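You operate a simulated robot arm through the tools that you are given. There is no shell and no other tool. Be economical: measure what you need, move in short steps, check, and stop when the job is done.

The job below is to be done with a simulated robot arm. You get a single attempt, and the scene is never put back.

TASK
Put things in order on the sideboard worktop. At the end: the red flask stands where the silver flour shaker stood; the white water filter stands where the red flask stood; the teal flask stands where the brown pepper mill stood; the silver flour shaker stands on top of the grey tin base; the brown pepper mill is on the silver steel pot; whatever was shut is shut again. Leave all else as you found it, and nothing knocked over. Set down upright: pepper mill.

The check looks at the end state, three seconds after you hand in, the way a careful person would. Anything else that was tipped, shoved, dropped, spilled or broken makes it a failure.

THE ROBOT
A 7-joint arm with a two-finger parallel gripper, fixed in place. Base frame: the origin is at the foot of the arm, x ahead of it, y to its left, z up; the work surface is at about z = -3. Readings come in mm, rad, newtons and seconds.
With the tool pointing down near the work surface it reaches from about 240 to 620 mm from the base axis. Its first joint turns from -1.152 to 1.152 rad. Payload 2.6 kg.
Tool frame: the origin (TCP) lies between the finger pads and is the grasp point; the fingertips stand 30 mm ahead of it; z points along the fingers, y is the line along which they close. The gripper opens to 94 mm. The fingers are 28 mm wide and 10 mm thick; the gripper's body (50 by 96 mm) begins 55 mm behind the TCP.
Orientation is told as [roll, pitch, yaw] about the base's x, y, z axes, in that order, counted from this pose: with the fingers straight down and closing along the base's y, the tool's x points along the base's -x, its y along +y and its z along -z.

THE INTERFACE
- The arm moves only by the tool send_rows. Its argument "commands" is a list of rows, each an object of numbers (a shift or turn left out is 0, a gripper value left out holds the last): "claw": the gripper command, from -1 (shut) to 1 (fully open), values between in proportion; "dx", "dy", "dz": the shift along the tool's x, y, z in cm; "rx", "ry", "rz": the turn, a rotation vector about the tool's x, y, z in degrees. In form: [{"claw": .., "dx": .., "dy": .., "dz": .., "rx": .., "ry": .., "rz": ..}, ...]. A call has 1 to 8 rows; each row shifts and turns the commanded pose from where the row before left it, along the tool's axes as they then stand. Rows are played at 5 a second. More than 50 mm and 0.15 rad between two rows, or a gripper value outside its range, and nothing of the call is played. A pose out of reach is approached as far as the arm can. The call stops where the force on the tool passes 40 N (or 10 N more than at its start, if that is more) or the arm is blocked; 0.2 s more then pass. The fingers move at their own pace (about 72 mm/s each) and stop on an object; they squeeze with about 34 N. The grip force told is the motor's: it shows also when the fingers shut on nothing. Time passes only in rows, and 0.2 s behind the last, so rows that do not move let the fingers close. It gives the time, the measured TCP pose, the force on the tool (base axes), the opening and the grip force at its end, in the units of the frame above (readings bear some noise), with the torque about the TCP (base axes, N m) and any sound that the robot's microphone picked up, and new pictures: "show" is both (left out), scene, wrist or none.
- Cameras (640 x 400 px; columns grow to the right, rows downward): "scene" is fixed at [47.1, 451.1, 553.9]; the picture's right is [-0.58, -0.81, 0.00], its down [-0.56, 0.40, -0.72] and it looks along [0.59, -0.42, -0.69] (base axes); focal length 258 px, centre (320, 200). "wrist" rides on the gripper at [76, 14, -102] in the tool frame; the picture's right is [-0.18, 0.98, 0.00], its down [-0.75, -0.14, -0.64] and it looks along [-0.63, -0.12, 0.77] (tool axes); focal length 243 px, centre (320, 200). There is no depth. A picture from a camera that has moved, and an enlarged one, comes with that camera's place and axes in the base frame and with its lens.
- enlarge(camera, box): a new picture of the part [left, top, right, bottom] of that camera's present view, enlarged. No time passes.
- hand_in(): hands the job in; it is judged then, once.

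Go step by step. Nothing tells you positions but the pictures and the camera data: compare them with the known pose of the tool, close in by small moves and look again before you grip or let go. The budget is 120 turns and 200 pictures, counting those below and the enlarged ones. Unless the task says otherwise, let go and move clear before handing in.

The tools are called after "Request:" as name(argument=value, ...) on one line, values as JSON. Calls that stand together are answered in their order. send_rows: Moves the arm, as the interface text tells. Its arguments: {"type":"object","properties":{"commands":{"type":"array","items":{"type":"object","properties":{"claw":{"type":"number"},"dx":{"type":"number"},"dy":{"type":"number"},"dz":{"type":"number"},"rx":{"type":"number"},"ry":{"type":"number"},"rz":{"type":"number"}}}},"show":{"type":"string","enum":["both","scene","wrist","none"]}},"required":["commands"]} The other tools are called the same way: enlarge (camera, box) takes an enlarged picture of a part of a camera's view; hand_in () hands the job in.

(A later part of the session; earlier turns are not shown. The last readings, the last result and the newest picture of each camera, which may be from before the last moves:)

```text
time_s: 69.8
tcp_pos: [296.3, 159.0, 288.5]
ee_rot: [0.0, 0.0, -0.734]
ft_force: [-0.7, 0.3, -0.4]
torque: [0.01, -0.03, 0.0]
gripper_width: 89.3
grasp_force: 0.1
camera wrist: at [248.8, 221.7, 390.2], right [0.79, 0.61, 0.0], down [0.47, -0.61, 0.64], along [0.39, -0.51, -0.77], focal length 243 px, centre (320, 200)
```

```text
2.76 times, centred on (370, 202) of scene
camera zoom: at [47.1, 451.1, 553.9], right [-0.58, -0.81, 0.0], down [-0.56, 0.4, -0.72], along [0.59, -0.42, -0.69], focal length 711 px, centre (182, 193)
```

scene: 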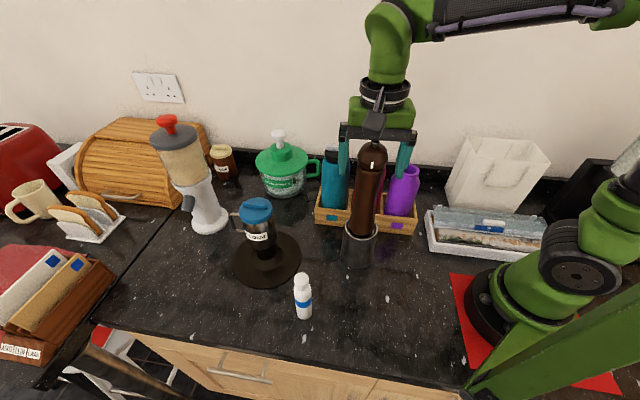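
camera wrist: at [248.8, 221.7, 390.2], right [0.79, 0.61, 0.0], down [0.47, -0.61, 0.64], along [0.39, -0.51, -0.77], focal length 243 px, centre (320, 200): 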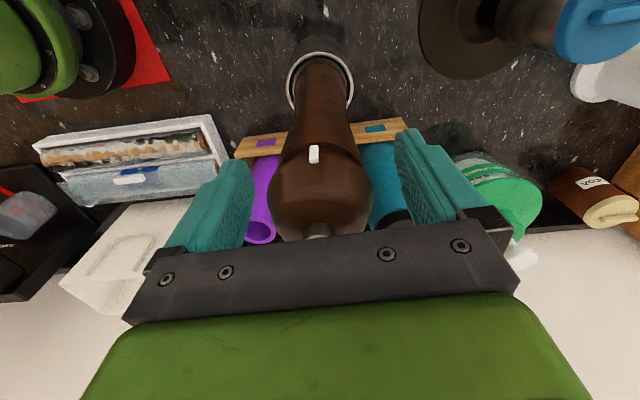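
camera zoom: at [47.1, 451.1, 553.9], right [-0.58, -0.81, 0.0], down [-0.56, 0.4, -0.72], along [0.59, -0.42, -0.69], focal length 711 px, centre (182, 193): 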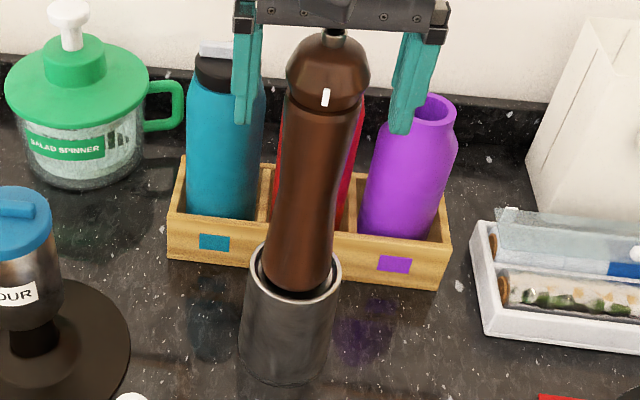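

The mill stands upright on the pot. I'll rise clear, turn to yaw +42° and go above the teal flask.

Request:
send_rows(commands=[{"dz": -1}, {"dz": -4}, {"dz": -4}, {"dz": -1.5}, {"dx": -3, "dy": 3}, {"dx": -3, "dy": 3}, {"dx": -2, "dy": 3}, {"dy": 2}], show="scene")

Request:
send_rows(commands=[{"rz": -8}, {"rz": -8}, {"rz": -8}, {"rz": -8}, {"rz": -8}, {"rz": -8}, {"rz": -8}, {"rz": -8}], show="none")

Request:
send_rows(commands=[{"rz": -8}, {"rz": -8}, {"rz": -6}, {}], show="wrist")

```text
time_s: 71.6
tcp_pos: [427.9, 187.4, 393.8]
ee_rot: [0.001, -0.002, -0.732]
ft_force: [0.8, 0.0, 0.1]
torque: [0.02, -0.03, -0.01]
gripper_width: 89.2
grasp_force: 0.0
```

scene: 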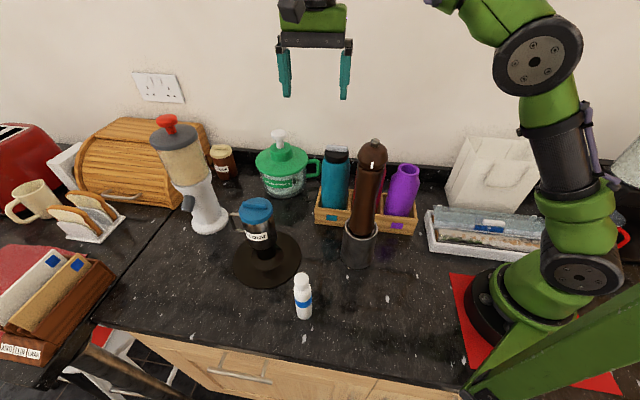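

```text
time_s: 73.4
tcp_pos: [428.9, 188.3, 393.3]
ee_rot: [-0.001, 0.001, 0.388]
ft_force: [-0.2, 0.5, 0.1]
torque: [0.0, 0.01, 0.0]
gripper_width: 89.4
grasp_force: 0.1
```

```text
time_s: 74.4
tcp_pos: [428.7, 188.0, 393.3]
ee_rot: [0.001, -0.001, 0.769]
ft_force: [0.2, -0.5, -0.1]
torque: [-0.01, 0.02, 0.03]
gripper_width: 89.4
grasp_force: 0.1
camera wrist: at [364.2, 145.2, 495.3], right [-0.55, 0.83, 0.0], down [0.64, 0.42, 0.64], along [0.54, 0.35, -0.77], focal length 243 px, centre (320, 200)
```

wrist: 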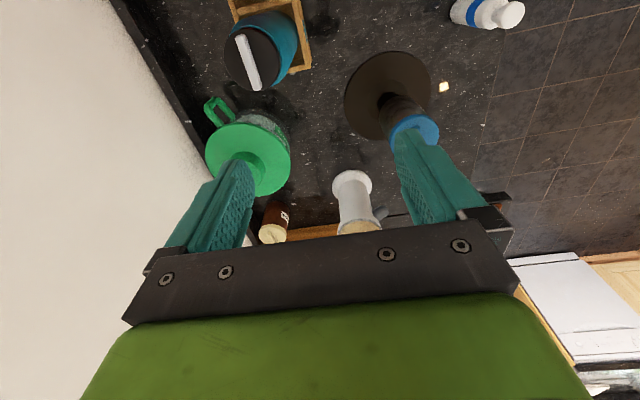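

The teal lid centre computes to (448, 112). I'll move above it and lower to z of about 300 for a closer look.

Request:
send_rows(commands=[{"dx": 1.95, "dy": -3.4}, {"dx": 1.95, "dy": -3.4}, {"dz": 4}, {"dz": 4}, {}], show="both")

Request:
enlarge(camera="wrist", box=[220, 20, 440, 185])

Request:
enlarge(camera="scene", box=[310, 135, 400, 235])

```text
time_s: 75.6
tcp_pos: [448.9, 111.3, 313.4]
ee_rot: [-0.001, 0.0, 0.767]
ft_force: [0.3, -0.1, 0.3]
torque: [0.01, 0.02, -0.02]
gripper_width: 89.5
grasp_force: 0.0
camera wrist: at [384.8, 68.2, 415.0], right [-0.55, 0.83, 0.0], down [0.64, 0.42, 0.64], along [0.54, 0.35, -0.77], focal length 243 px, centre (320, 200)
```

scene: 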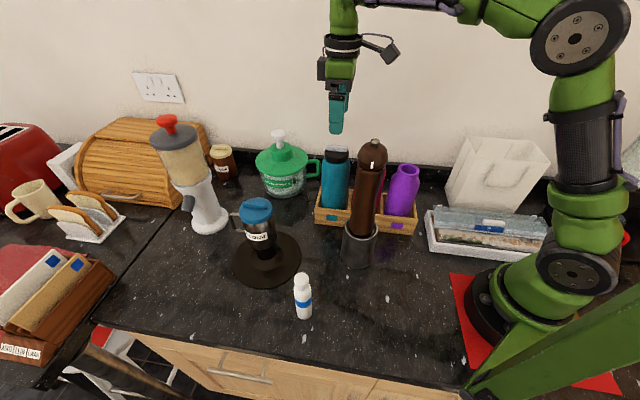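
wrist: 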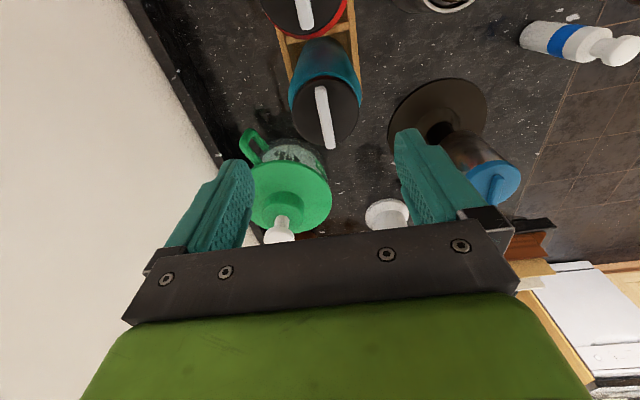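

```text
2.42 times, centred on (330, 102) of wrist
camera zoom: at [384.8, 68.2, 415.0], right [-0.55, 0.83, 0.0], down [0.64, 0.42, 0.64], along [0.54, 0.35, -0.77], focal length 588 px, centre (296, 436)
```

zoom: 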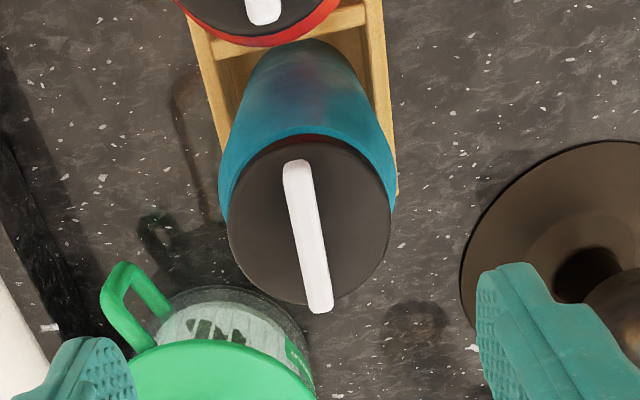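

```text
4.00 times, centred on (355, 185) of scene
camera zoom: at [47.1, 451.1, 553.9], right [-0.58, -0.81, 0.0], down [-0.56, 0.4, -0.72], along [0.59, -0.42, -0.69], focal length 1031 px, centre (180, 260)
```

zoom: 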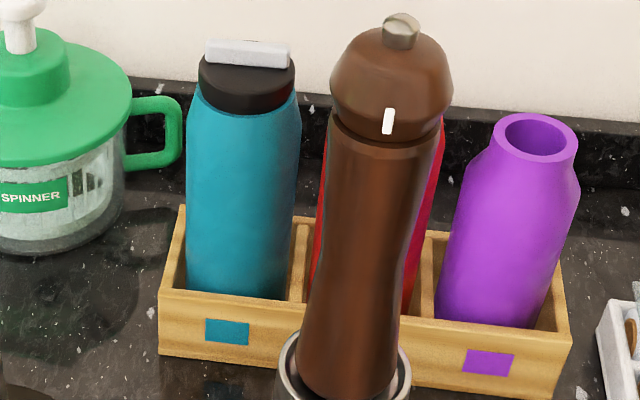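

The teal flask's axis is at about (448, 115), with its lid top at z 200 and a body 74 mm across. I'll open fully, centre, and descend to z 163.

Request:
send_rows(commands=[{"dx": -0.2, "dy": 0.34, "claw": 1}, {"dz": 4}, {"dz": 4}, {}], show="wrist")

Request:
enlarge(camera="wrist", box=[200, 60, 440, 240])

```text
time_s: 76.6
tcp_pos: [448.0, 114.8, 233.2]
ee_rot: [-0.001, 0.001, 0.767]
ft_force: [0.2, -0.1, 0.3]
torque: [-0.01, 0.01, -0.03]
gripper_width: 93.9
grasp_force: 0.0
camera wrist: at [384.2, 72.4, 334.9], right [-0.55, 0.83, 0.0], down [0.64, 0.42, 0.64], along [0.54, 0.35, -0.77], focal length 243 px, centre (320, 200)
```

wrist: 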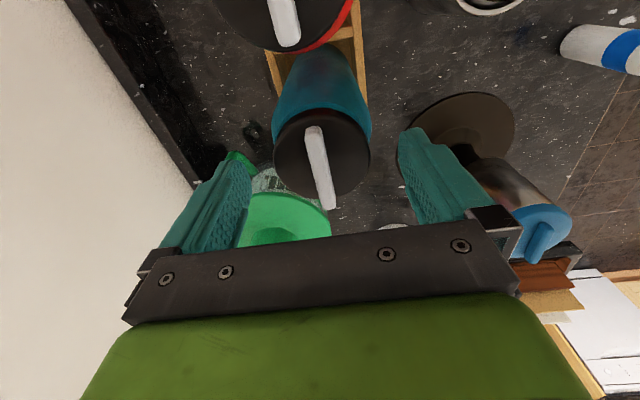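

```text
2.22 times, centred on (320, 150) of wrist
camera zoom: at [384.2, 72.4, 334.9], right [-0.55, 0.83, 0.0], down [0.64, 0.42, 0.64], along [0.54, 0.35, -0.77], focal length 539 px, centre (320, 311)
```

zoom: 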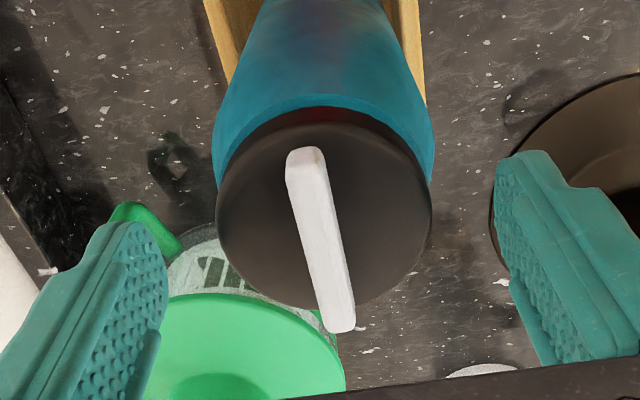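

It is centred. I'll descend 7 cm and grip.

Request:
send_rows(commands=[{"dz": 3.5, "dy": 0.05}, {"dz": 3.5}, {}], show="wrist")

Request:
send_rows(commands=[{"claw": -1}, {}, {}, {}], show="both")

```text
time_s: 77.3
tcp_pos: [450.0, 115.9, 172.1]
ee_rot: [-0.011, -0.015, 0.767]
ft_force: [-2.0, -0.7, 5.7]
torque: [-0.04, -0.01, 0.01]
gripper_width: 94.1
grasp_force: 0.2
stopped in row 3: the force on the tool passed its limit (the readings are from after the stop); the commanded pose is now the measured one
camera wrist: at [383.8, 72.9, 273.3], right [-0.55, 0.84, -0.01], down [0.63, 0.42, 0.66], along [0.55, 0.35, -0.76], focal length 243 px, centre (320, 200)
```

wrist: 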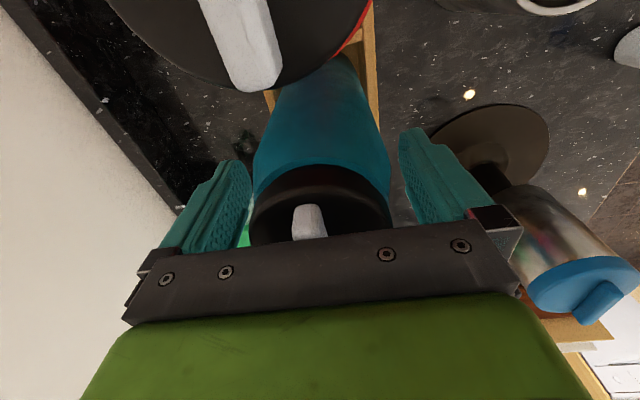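

```text
time_s: 78.3
tcp_pos: [449.6, 116.4, 172.1]
ee_rot: [-0.01, -0.016, 0.766]
ft_force: [-7.8, 3.9, 18.9]
torque: [0.28, 0.61, -0.03]
gripper_width: 73.5
grasp_force: 34.2
camera wrist: at [383.6, 73.4, 273.2], right [-0.55, 0.84, -0.01], down [0.63, 0.42, 0.66], along [0.55, 0.36, -0.76], focal length 243 px, centre (320, 200)
```

scene: 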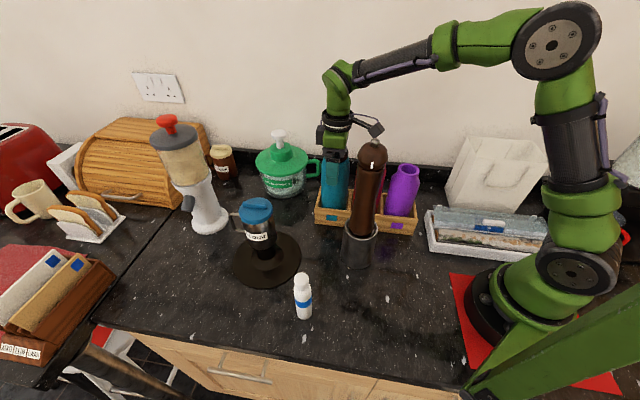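
wrist: 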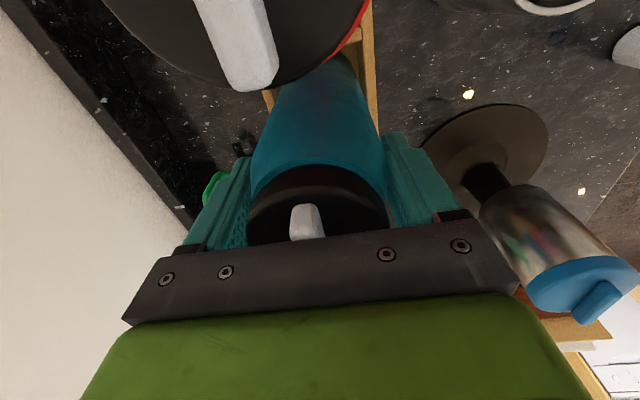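

The palm touched the flask's top strap and the tool tilted about 1°. I'll open, raise 7 mm, straighten and regrip.

Request:
send_rows(commands=[{"claw": 1}, {}, {"dz": -0.7}, {"rx": -1.05, "ry": 0.26}, {}], show="wrist")

```text
time_s: 79.5
tcp_pos: [450.2, 115.1, 177.4]
ee_rot: [0.01, -0.01, 0.768]
ft_force: [0.4, 1.0, 0.4]
torque: [0.03, -0.01, 0.01]
gripper_width: 94.1
grasp_force: 0.1
camera wrist: at [385.5, 71.8, 279.7], right [-0.55, 0.84, 0.01], down [0.64, 0.41, 0.65], along [0.54, 0.36, -0.76], focal length 243 px, centre (320, 200)
```

wrist: 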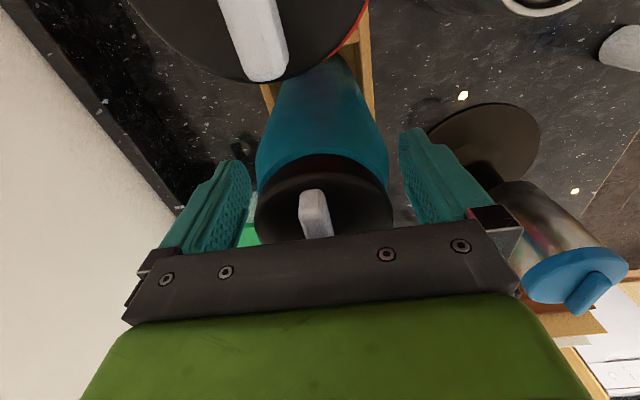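

Request:
send_rows(commands=[{"rx": 0.57, "ry": 0.57}, {}, {"claw": -1}, {}, {}, {}], show="wrist")

```text
time_s: 80.9
tcp_pos: [450.6, 116.3, 177.9]
ee_rot: [0.0, 0.002, 0.766]
ft_force: [-1.0, 0.6, 1.3]
torque: [0.17, 0.08, -0.06]
gripper_width: 73.7
grasp_force: 33.4
camera wrist: at [385.3, 73.6, 280.7], right [-0.55, 0.84, 0.0], down [0.64, 0.42, 0.64], along [0.54, 0.35, -0.77], focal length 243 px, centre (320, 200)
```

wrist: 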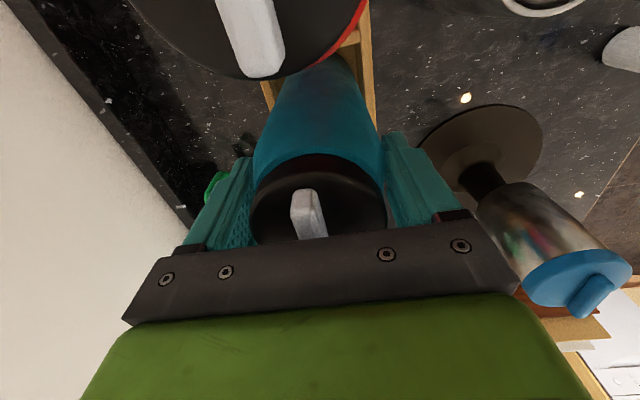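

A good straight grip. I'll lift 8 cm straight out of the slot.

Request:
send_rows(commands=[{"dz": -1.5}, {"dz": -2}, {"dz": -2.5}, {"dz": -2}, {}], show="both")

Request:
enlarge(camera="scene", box=[290, 110, 430, 250])

```text
time_s: 82.1
tcp_pos: [450.9, 115.2, 258.3]
ee_rot: [0.0, 0.001, 0.767]
ft_force: [-0.2, -0.3, -3.6]
torque: [0.01, -0.04, -0.02]
gripper_width: 73.2
grasp_force: 34.0
camera wrist: at [385.2, 73.1, 360.9], right [-0.55, 0.84, 0.0], down [0.64, 0.42, 0.64], along [0.54, 0.35, -0.77], focal length 243 px, centre (320, 200)
```

scene: 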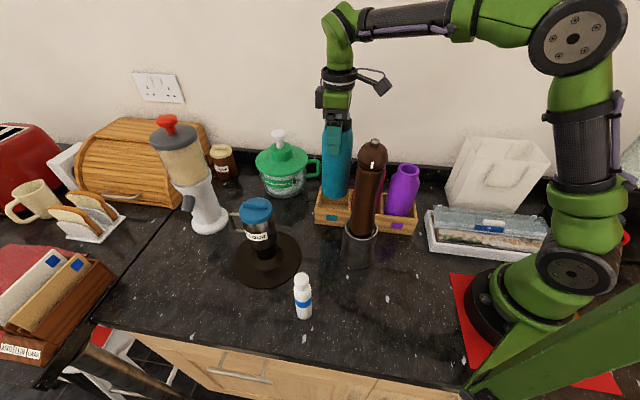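
wrist: 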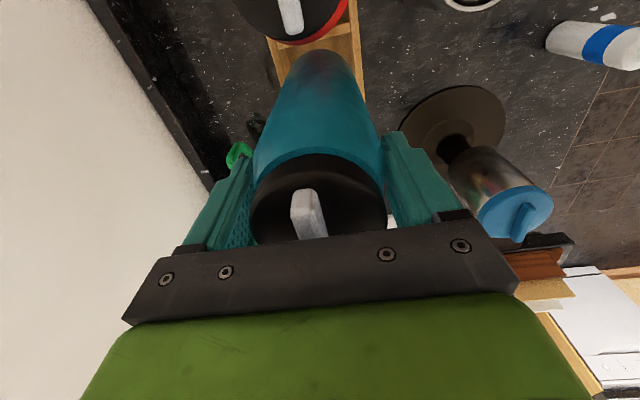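

```text
2.86 times, centred on (360, 180) of scene
camera zoom: at [47.1, 451.1, 553.9], right [-0.58, -0.81, 0.0], down [-0.56, 0.4, -0.72], along [0.59, -0.42, -0.69], focal length 736 px, centre (206, 257)
```

zoom: 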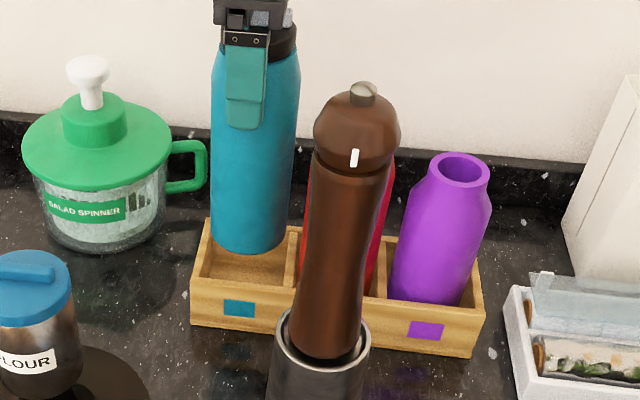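

The flask is clear. I'll move it straight back to the mill's old spot at (541, 13).

Request:
send_rows(commands=[{"dz": -1}, {"dy": -3.4, "dx": 0.16}, {"dy": -3.4, "dx": 0.16}, {"dy": -3.4, "dx": 0.16}, {"dy": -3.43, "dx": 0.15}, {}], show="both")

```text
time_s: 83.5
tcp_pos: [539.9, 13.0, 268.2]
ee_rot: [0.0, 0.0, 0.766]
ft_force: [0.0, -0.1, -3.3]
torque: [0.06, 0.0, -0.01]
gripper_width: 73.4
grasp_force: 34.4
camera wrist: at [476.0, -29.9, 370.7], right [-0.55, 0.84, 0.0], down [0.64, 0.42, 0.64], along [0.54, 0.35, -0.77], focal length 243 px, centre (320, 200)
```

scene: 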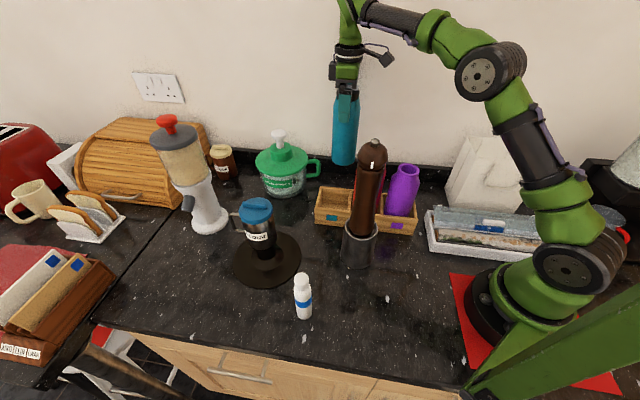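
wrist: 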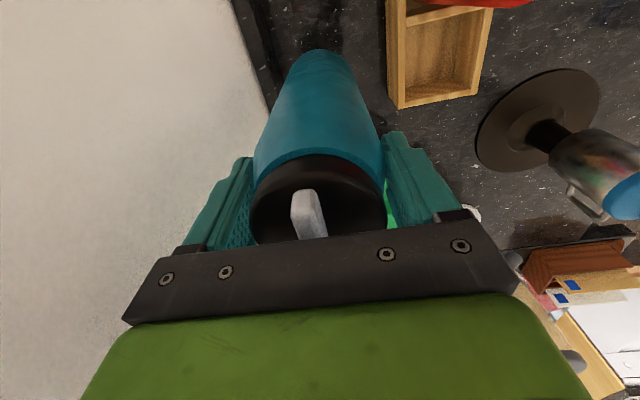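

Now I'll lower it to near the surface and then creep.

Request:
send_rows(commands=[{"dz": 4}, {"dz": 4}, {"dz": 0.8}, {}], show="both")

Request:
send_rows(commands=[{"dz": 0.3}, {}], show="none")

Request:
send_rows(commands=[{"dz": 0.3}, {}], show="none")

```text
time_s: 84.5
tcp_pos: [540.7, 12.4, 179.4]
ee_rot: [0.001, 0.0, 0.765]
ft_force: [0.4, 0.0, -3.0]
torque: [-0.01, 0.02, -0.01]
gripper_width: 73.5
grasp_force: 33.9
camera wrist: at [475.3, -29.6, 282.6], right [-0.55, 0.84, 0.0], down [0.64, 0.42, 0.64], along [0.54, 0.35, -0.77], focal length 243 px, centre (320, 200)
```

scene: 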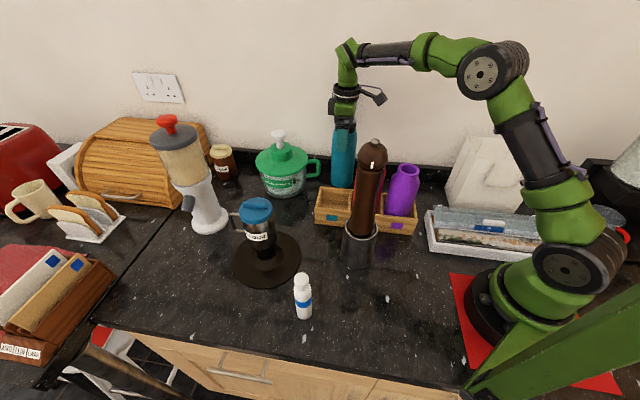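
wrist: 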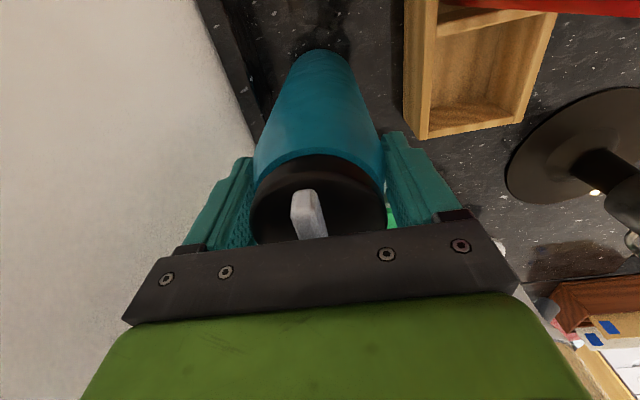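

```text
time_s: 85.1
tcp_pos: [540.4, 12.6, 176.3]
ee_rot: [0.0, 0.001, 0.767]
ft_force: [0.1, 0.0, -4.6]
torque: [0.02, -0.06, -0.01]
gripper_width: 73.1
grasp_force: 34.1
```

```text
time_s: 85.7
tcp_pos: [539.4, 13.7, 174.1]
ee_rot: [-0.001, 0.0, 0.767]
ft_force: [0.4, -0.1, -3.3]
torque: [0.02, 0.01, 0.0]
gripper_width: 73.4
grasp_force: 33.9
```

Request:
send_rows(commands=[{"dz": 0.2}, {}], show="none")

Request:
send_rows(commands=[{"dz": 0.2}, {}], show="none")

Request:
send_rows(commands=[{"dz": 0.2}, {}], show="none")

```text
time_s: 86.3
tcp_pos: [540.8, 12.4, 172.2]
ee_rot: [-0.001, -0.002, 0.767]
ft_force: [-0.1, 0.5, -2.9]
torque: [0.01, -0.01, -0.02]
gripper_width: 73.5
grasp_force: 33.9
```

```text
time_s: 86.9
tcp_pos: [540.9, 12.9, 170.6]
ee_rot: [-0.001, 0.001, 0.766]
ft_force: [-0.2, -0.3, -3.7]
torque: [0.05, 0.0, 0.0]
gripper_width: 73.4
grasp_force: 33.5
```

```text
time_s: 87.5
tcp_pos: [540.3, 12.0, 169.8]
ee_rot: [-0.002, -0.001, 0.766]
ft_force: [-5.1, -0.7, 9.5]
torque: [-0.38, 0.59, -0.1]
gripper_width: 73.4
grasp_force: 34.6
```

Contact. I'll relieve it slightly and open.

Request:
send_rows(commands=[{"dz": -0.1}, {}, {"claw": 0.6}, {"claw": 0.75}, {"claw": 0.88}, {}], show="both")

Request:
send_rows(commands=[{"dz": -1}, {"dz": -4}, {"dz": -4}, {"dz": -3}, {}], show="both")

Request:
enlarge(camera="scene", box=[290, 110, 430, 250])

```text
time_s: 88.9
tcp_pos: [540.7, 13.1, 170.3]
ee_rot: [-0.003, 0.0, 0.767]
ft_force: [0.4, -0.6, 0.2]
torque: [-0.02, 0.02, -0.01]
gripper_width: 88.5
grasp_force: 0.1
camera wrist: at [475.1, -29.6, 272.2], right [-0.55, 0.84, 0.0], down [0.64, 0.42, 0.64], along [0.54, 0.35, -0.77], focal length 243 px, centre (320, 200)
```

scene: 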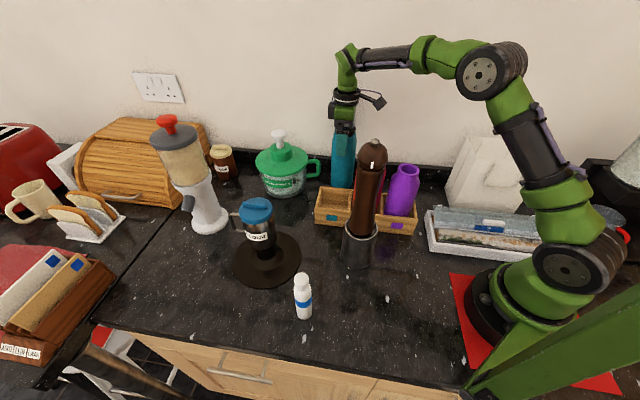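
wrist: 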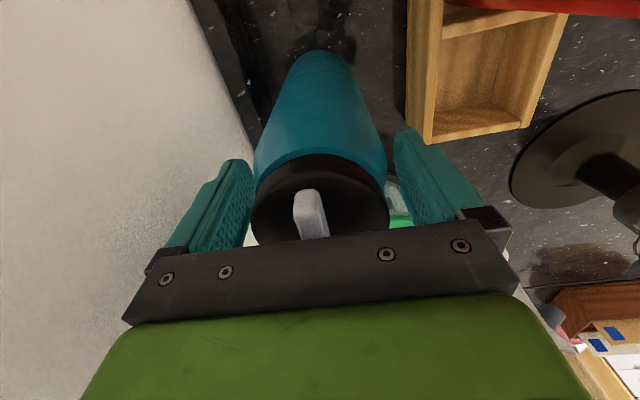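

```text
time_s: 90.1
tcp_pos: [539.9, 12.5, 289.8]
ee_rot: [0.0, -0.001, 0.767]
ft_force: [-1.2, 0.2, 0.2]
torque: [0.02, 0.02, 0.01]
gripper_width: 88.5
grasp_force: 0.0
camera wrist: at [474.1, -29.8, 391.8], right [-0.55, 0.84, 0.0], down [0.64, 0.42, 0.64], along [0.54, 0.35, -0.77], focal length 243 px, centre (320, 200)
```

scene: 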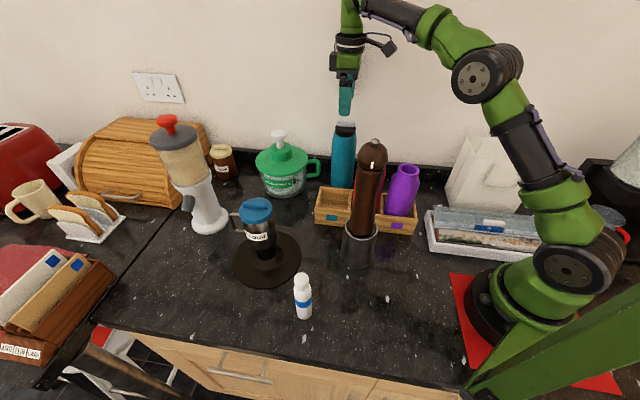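
wrist: 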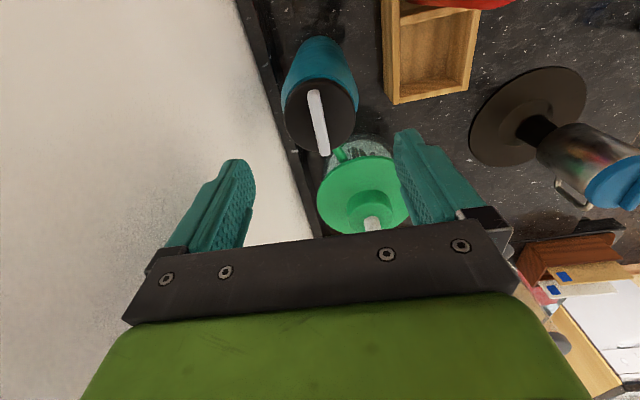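

```text
2.86 times, centred on (360, 180) of scene
camera zoom: at [47.1, 451.1, 553.9], right [-0.58, -0.81, 0.0], down [-0.56, 0.4, -0.72], along [0.59, -0.42, -0.69], focal length 736 px, centre (206, 257)
```

zoom: 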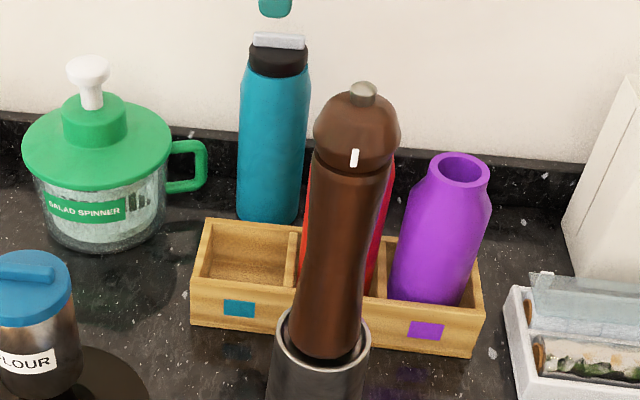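

The teal flask stands on the mill's old spot. Next I'll go above the red flask, near (389, 55).

Request:
send_rows(commands=[{"dx": 2, "dy": 3.4, "dz": -2}, {"dx": 2, "dy": 3.4}, {"dx": 2, "dy": 3.4}, {"dx": 1.9, "dy": 3.35, "claw": 1}, {}], show="wrist")

Request:
enlarge(camera="wrist", box=[220, 20, 440, 185])

```text
time_s: 91.3
tcp_pos: [390.4, 56.1, 308.9]
ee_rot: [-0.001, 0.001, 0.766]
ft_force: [0.5, -0.1, 0.1]
torque: [-0.03, -0.02, 0.0]
gripper_width: 93.8
grasp_force: 0.0
camera wrist: at [324.6, 13.4, 411.8], right [-0.55, 0.84, 0.0], down [0.64, 0.42, 0.64], along [0.54, 0.35, -0.77], focal length 243 px, centre (320, 200)
```

wrist: 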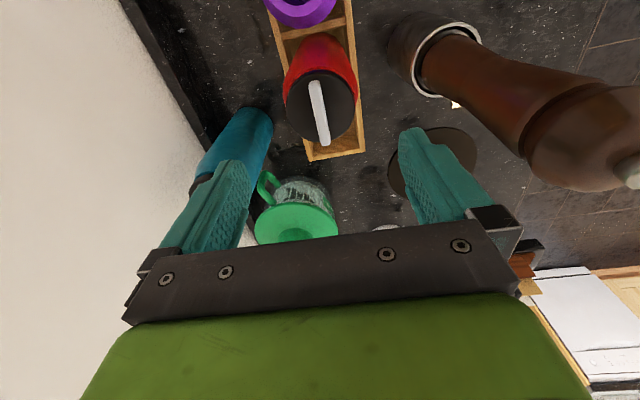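

```text
2.42 times, centred on (330, 102) of wrist
camera zoom: at [324.6, 13.4, 411.8], right [-0.55, 0.84, 0.0], down [0.64, 0.42, 0.64], along [0.54, 0.35, -0.77], focal length 588 px, centre (296, 436)
```

zoom: 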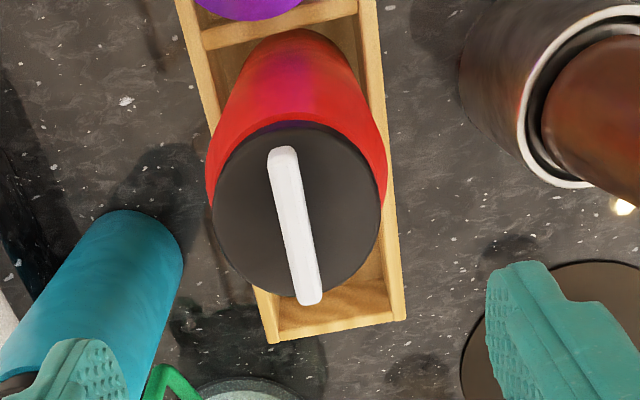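

The red lid is nearly under the tool. I'll correct 4 mm and descend to z 181, then grip.

Request:
send_rows(commands=[{"dx": 0.4, "dz": 3}, {"dz": 4}, {"dz": 3.5}, {"dz": 2.2}, {}], show="both")

```text
time_s: 92.5
tcp_pos: [385.8, 52.5, 182.9]
ee_rot: [-0.001, 0.0, 0.765]
ft_force: [-0.2, 0.6, -0.8]
torque: [-0.03, 0.04, 0.0]
gripper_width: 93.9
grasp_force: 0.0
camera wrist: at [321.4, 10.2, 284.4], right [-0.55, 0.84, 0.0], down [0.64, 0.42, 0.64], along [0.54, 0.35, -0.77], focal length 243 px, centre (320, 200)
```

scene: 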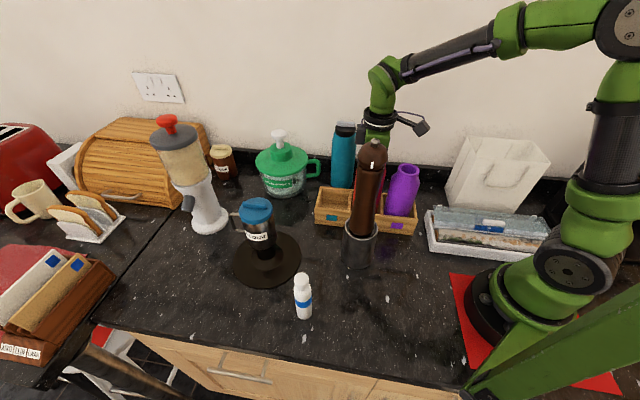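
wrist: 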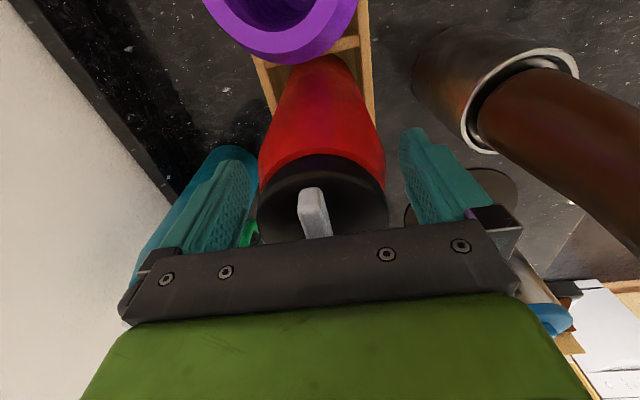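

Well centred, so I'll close and lift 9 cm.

Request:
send_rows(commands=[{"claw": -1}, {}, {}, {}], show="none")

Request:
send_rows(commands=[{"dz": -1.5}, {"dz": -2}, {"dz": -3}, {"dz": -2.5}, {}], show="both")

```text
time_s: 93.5
tcp_pos: [387.7, 52.2, 182.7]
ee_rot: [0.0, -0.001, 0.766]
ft_force: [-0.5, 1.7, -0.7]
torque: [0.07, -0.03, 0.01]
gripper_width: 72.9
grasp_force: 34.1
```

```text
time_s: 94.7
tcp_pos: [386.8, 53.1, 273.3]
ee_rot: [0.001, 0.001, 0.765]
ft_force: [0.2, -0.4, -3.1]
torque: [0.0, 0.03, 0.0]
gripper_width: 72.4
grasp_force: 33.6
camera wrist: at [321.4, 10.3, 375.5], right [-0.55, 0.84, 0.0], down [0.64, 0.42, 0.64], along [0.54, 0.35, -0.77], focal length 243 px, centre (320, 200)
```

scene: 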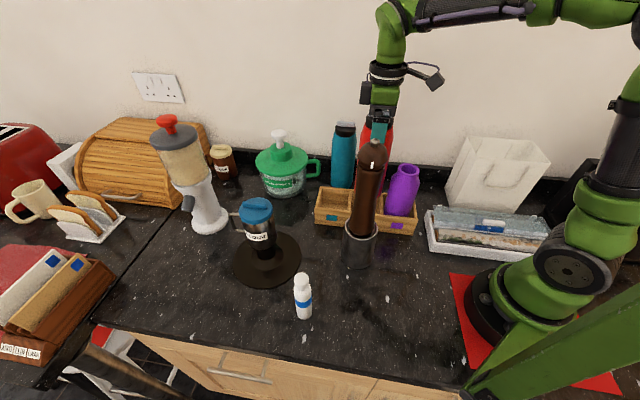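
wrist: 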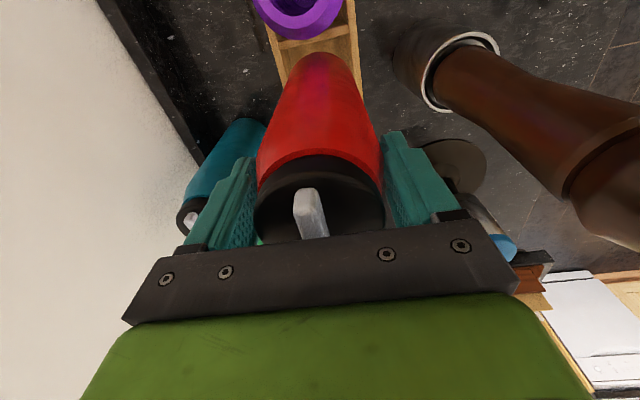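

The red flask is clear. I'll move it back behind the crate, then along to the shaker's old spot at (417, -105).

Request:
send_rows(commands=[{"dy": -3.5}, {"dy": -3.4}, {"dy": -2.2, "dx": 2.9}, {"dy": -2.2, "dx": 2.9}, {"dy": -2.1, "dx": 2.95}, {}], show="both")

```text
time_s: 96.1
tcp_pos: [416.3, -103.9, 271.5]
ee_rot: [0.0, 0.0, 0.765]
ft_force: [-0.3, 0.0, -4.4]
torque: [-0.01, 0.01, 0.01]
gripper_width: 72.8
grasp_force: 33.9
camera wrist: at [351.1, -146.1, 374.4], right [-0.55, 0.84, 0.0], down [0.64, 0.42, 0.64], along [0.54, 0.35, -0.77], focal length 243 px, centre (320, 200)
```

scene: 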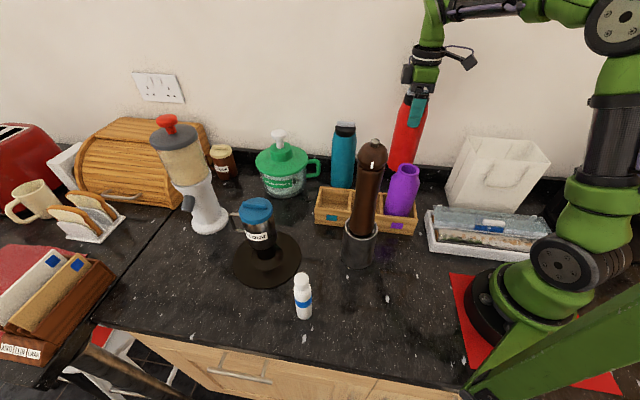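
wrist: 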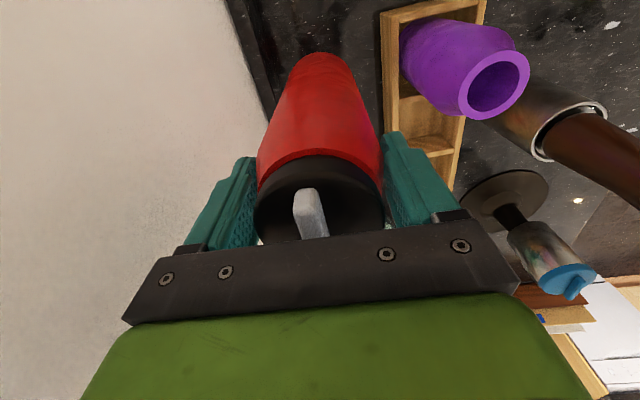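

Over the spot now. I'll lower it and creep to contact.

Request:
send_rows(commands=[{"dz": 4}, {"dz": 4}, {"dz": 1.2}, {}], show="none")

Request:
send_rows(commands=[{"dz": 0.2}, {}], show="none")

Request:
send_rows(commands=[{"dz": 0.2}, {}], show="none")

Request:
send_rows(commands=[{"dz": 0.15}, {}], show="none")

```text
time_s: 97.1
tcp_pos: [416.2, -104.4, 179.5]
ee_rot: [0.001, -0.001, 0.766]
ft_force: [0.6, -0.4, -3.5]
torque: [-0.01, 0.0, 0.01]
gripper_width: 72.7
grasp_force: 34.2
```

```text
time_s: 97.7
tcp_pos: [416.6, -103.5, 178.0]
ee_rot: [0.0, -0.001, 0.764]
ft_force: [0.4, 0.2, -3.7]
torque: [0.03, 0.0, 0.01]
gripper_width: 72.6
grasp_force: 34.6
```

```text
time_s: 98.3
tcp_pos: [416.2, -103.6, 177.1]
ee_rot: [0.001, 0.0, 0.767]
ft_force: [-0.1, 0.7, -4.3]
torque: [0.0, -0.03, 0.01]
gripper_width: 72.6
grasp_force: 34.2
```

```text
time_s: 98.9
tcp_pos: [416.2, -103.3, 174.7]
ee_rot: [-0.002, 0.001, 0.767]
ft_force: [0.4, 0.8, -3.5]
torque: [-0.05, 0.02, 0.01]
gripper_width: 72.8
grasp_force: 34.5
```

Request:
send_rows(commands=[{"dz": 0.1}, {}], show="none")

Request:
send_rows(commands=[{"dz": 0.1}, {}], show="none")

```text
time_s: 99.5
tcp_pos: [417.3, -104.1, 175.1]
ee_rot: [-0.003, -0.001, 0.764]
ft_force: [-3.7, 0.3, 7.1]
torque: [-0.22, 0.52, -0.08]
gripper_width: 72.7
grasp_force: 34.0
```

```text
time_s: 100.1
tcp_pos: [416.9, -105.0, 174.8]
ee_rot: [-0.003, -0.002, 0.765]
ft_force: [-7.9, 1.8, 23.6]
torque: [-0.28, 0.79, -0.16]
gripper_width: 72.4
grasp_force: 34.1
```

Contact. I'll relieve, open, rise and check.

Request:
send_rows(commands=[{"dz": -0.2}, {}, {"claw": 0.6}, {"claw": 0.75}, {"claw": 0.88}, {}], show="wrist")

Request:
send_rows(commands=[{"dz": -1}, {"dz": -4}, {"dz": -4}, {"dz": -4}, {}], show="both")

```text
time_s: 101.5
tcp_pos: [417.4, -103.8, 175.0]
ee_rot: [0.001, 0.0, 0.767]
ft_force: [-0.1, 0.3, -0.3]
torque: [0.05, 0.03, -0.01]
gripper_width: 88.4
grasp_force: 0.0
camera wrist: at [351.5, -146.5, 277.3], right [-0.55, 0.84, 0.0], down [0.64, 0.42, 0.64], along [0.54, 0.35, -0.77], focal length 243 px, centre (320, 200)
```

wrist: 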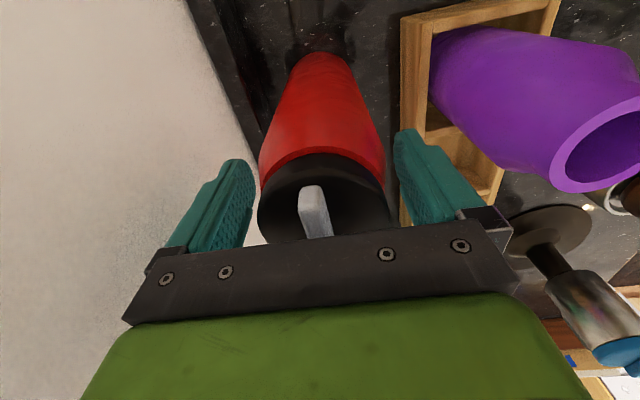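

```text
time_s: 102.7
tcp_pos: [416.4, -103.0, 305.2]
ee_rot: [-0.002, 0.001, 0.765]
ft_force: [-0.6, -0.8, 0.0]
torque: [0.0, 0.0, 0.0]
gripper_width: 88.5
grasp_force: 0.1
camera wrist: at [350.9, -146.1, 407.5], right [-0.55, 0.84, 0.0], down [0.64, 0.42, 0.64], along [0.54, 0.35, -0.77], focal length 243 px, centre (320, 200)
```

scene: 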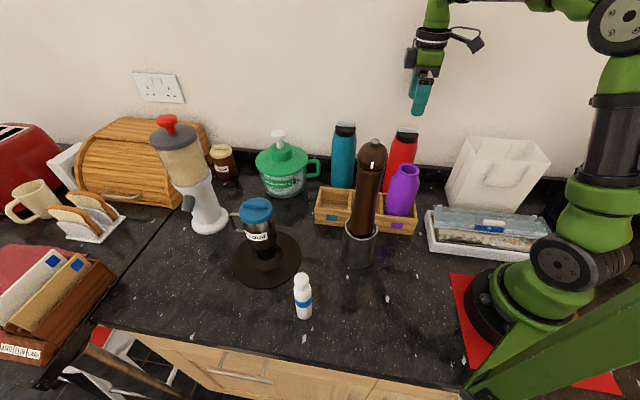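
wrist: 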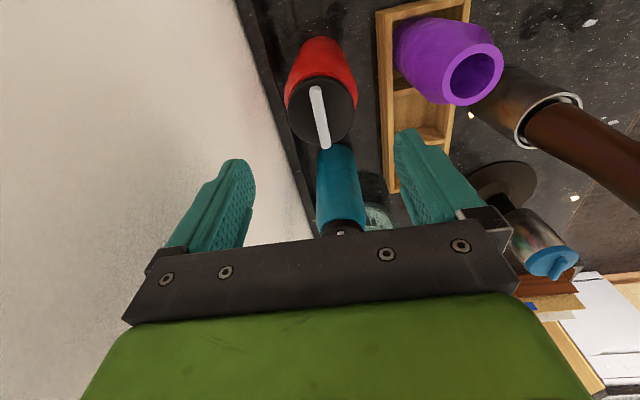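

The red flask stands on the shaker's spot. The last move is the white bottle, near (253, 344) and about 140 tall, so I'll travel high over the mill to look at it from above.

Request:
send_rows(commands=[{"dz": -4.5}, {"dz": -4.5}, {"dx": -1.93, "dy": 4.35}, {"dx": -1.93, "dy": 4.35}, {"dx": -1.93, "dy": 4.35}, {"dx": -1.93, "dy": 4.35}, {"dx": -1.93, "dy": 4.35}, {"dx": -1.93, "dy": 4.35}], show="none")

Request:
send_rows(commands=[{"dx": -1.93, "dy": 4.35}, {"dx": -1.93, "dy": 4.35}, {"dx": -1.93, "dy": 4.35}, {"dx": -1.93, "dy": 4.35}, {"dz": 4.5}, {"dz": 4.5}, {"dz": 3}, {}], show="both")

Request:
enlarge(camera="wrist", box=[240, 0, 440, 150])

Request:
enlarge(camera="scene", box=[275, 255, 335, 330])

```text
time_s: 104.5
tcp_pos: [319.5, 164.8, 396.5]
ee_rot: [0.0, 0.0, 0.763]
ft_force: [0.7, 0.7, 0.9]
torque: [-0.03, 0.02, 0.01]
gripper_width: 88.5
grasp_force: 0.0
```

```text
time_s: 106.3
tcp_pos: [255.5, 342.9, 275.1]
ee_rot: [0.0, 0.001, 0.764]
ft_force: [0.1, -0.2, 0.2]
torque: [0.0, -0.03, 0.02]
gripper_width: 88.5
grasp_force: 0.1
camera wrist: at [189.8, 300.6, 376.7], right [-0.55, 0.84, 0.0], down [0.64, 0.42, 0.64], along [0.54, 0.35, -0.77], focal length 243 px, centre (320, 200)
```

scene: 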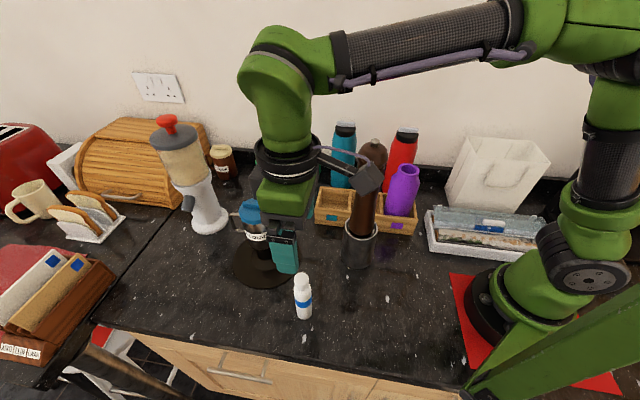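
wrist: 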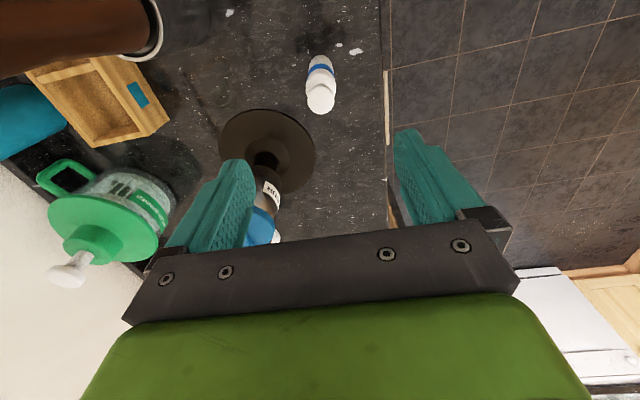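

```text
2.67 times, centred on (340, 75) of wrist
camera zoom: at [189.8, 300.6, 376.7], right [-0.55, 0.84, 0.0], down [0.64, 0.42, 0.64], along [0.54, 0.35, -0.77], focal length 647 px, centre (267, 533)
```

zoom: 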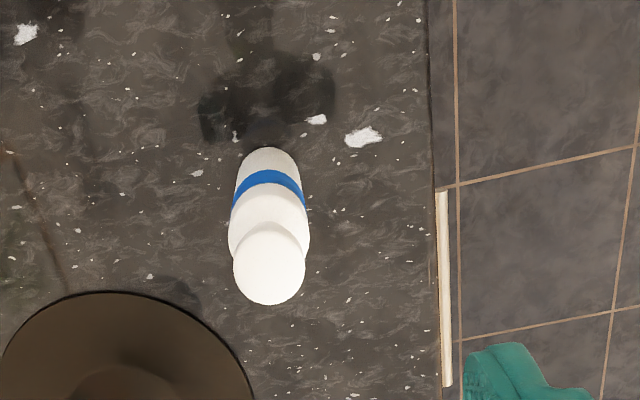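

```text
5.33 times, centred on (305, 292) of scene
camera zoom: at [47.1, 451.1, 553.9], right [-0.58, -0.81, 0.0], down [-0.56, 0.4, -0.72], along [0.59, -0.42, -0.69], focal length 1375 px, centre (400, -293)
```

zoom: 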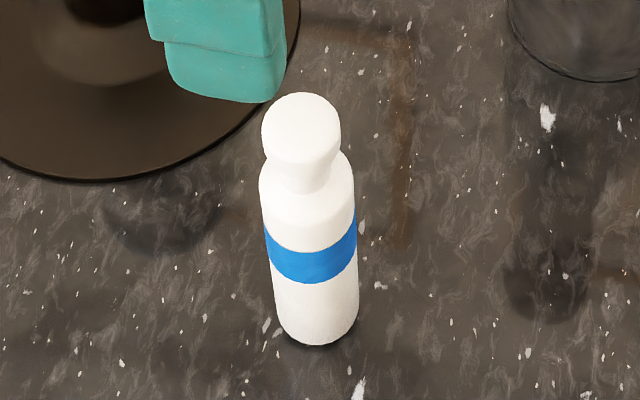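

The bottle's axis lies under the tool at about (255, 343): body 34 mm across up to z of about 78, cap top about 128. I'll narrow the opening, descend to z 76 in two stages and grip the body.

Request:
send_rows(commands=[{"claw": 0.4, "dz": 4}, {"dz": 4}, {"dz": 4}, {}], show="wrist")

Request:
enlarge(camera="wrist", box=[220, 60, 420, 210])

```text
time_s: 107.3
tcp_pos: [254.9, 342.8, 155.1]
ee_rot: [-0.002, 0.001, 0.765]
ft_force: [0.0, 0.0, -0.5]
torque: [-0.05, 0.01, -0.02]
gripper_width: 65.8
grasp_force: 0.0
camera wrist: at [189.9, 299.9, 256.0], right [-0.55, 0.84, 0.0], down [0.64, 0.42, 0.64], along [0.54, 0.35, -0.77], focal length 243 px, centre (320, 200)
```

wrist: 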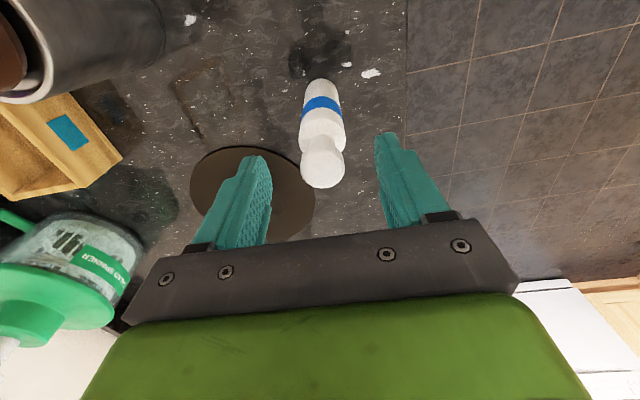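

```text
2.67 times, centred on (320, 135) of wrist
camera zoom: at [189.9, 299.9, 256.0], right [-0.55, 0.84, 0.0], down [0.64, 0.42, 0.64], along [0.54, 0.35, -0.77], focal length 647 px, centre (320, 373)
```

zoom: 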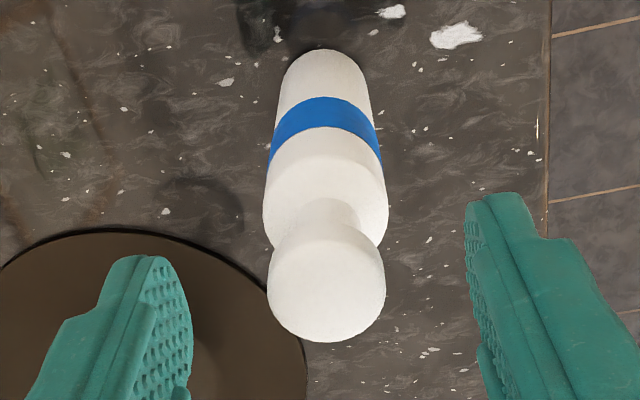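

The cap top is at about z 130, so I'll stop at z 84 to keep the palm clear, then close.

Request:
send_rows(commands=[{"dz": 4, "dy": 0.1}, {"dz": 3.1}, {}, {"claw": -1}, {}, {}, {}], show="both")

Request:
enlarge(camera="scene", box=[265, 230, 345, 330])

```text
time_s: 108.9
tcp_pos: [255.0, 343.0, 85.7]
ee_rot: [0.001, -0.006, 0.768]
ft_force: [0.9, -0.1, 30.6]
torque: [0.05, -0.28, 0.03]
gripper_width: 31.7
grasp_force: 33.9
camera wrist: at [189.0, 301.3, 187.1], right [-0.55, 0.84, 0.0], down [0.64, 0.42, 0.65], along [0.54, 0.35, -0.76], focal length 243 px, centre (320, 200)
```

scene: 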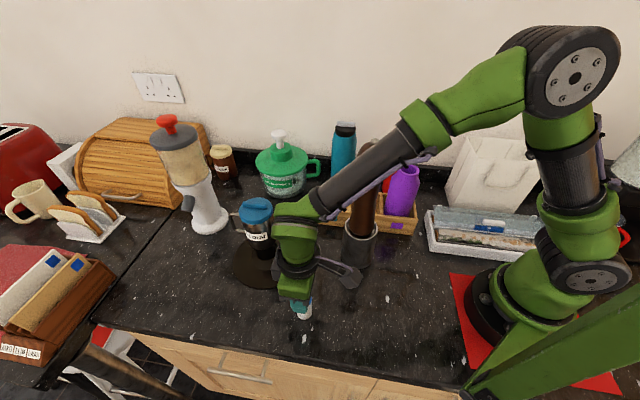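
wrist: 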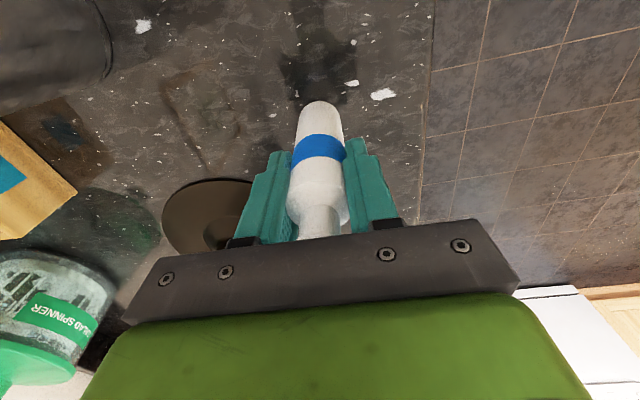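

```text
4.00 times, centred on (305, 280) of scene
camera zoom: at [47.0, 451.0, 554.0], right [-0.58, -0.81, 0.0], down [-0.56, 0.4, -0.72], along [0.59, -0.42, -0.69], focal length 1031 px, centre (380, -120)
```

zoom: 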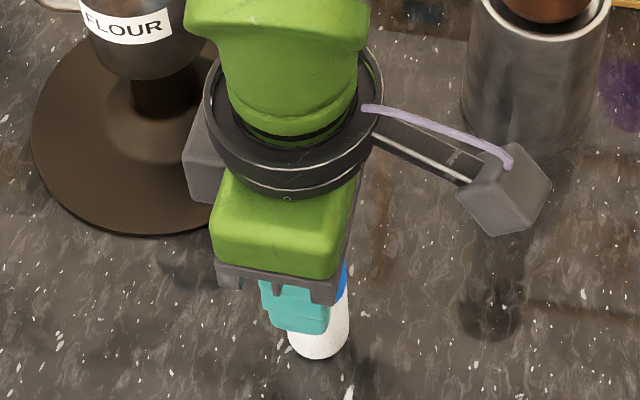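

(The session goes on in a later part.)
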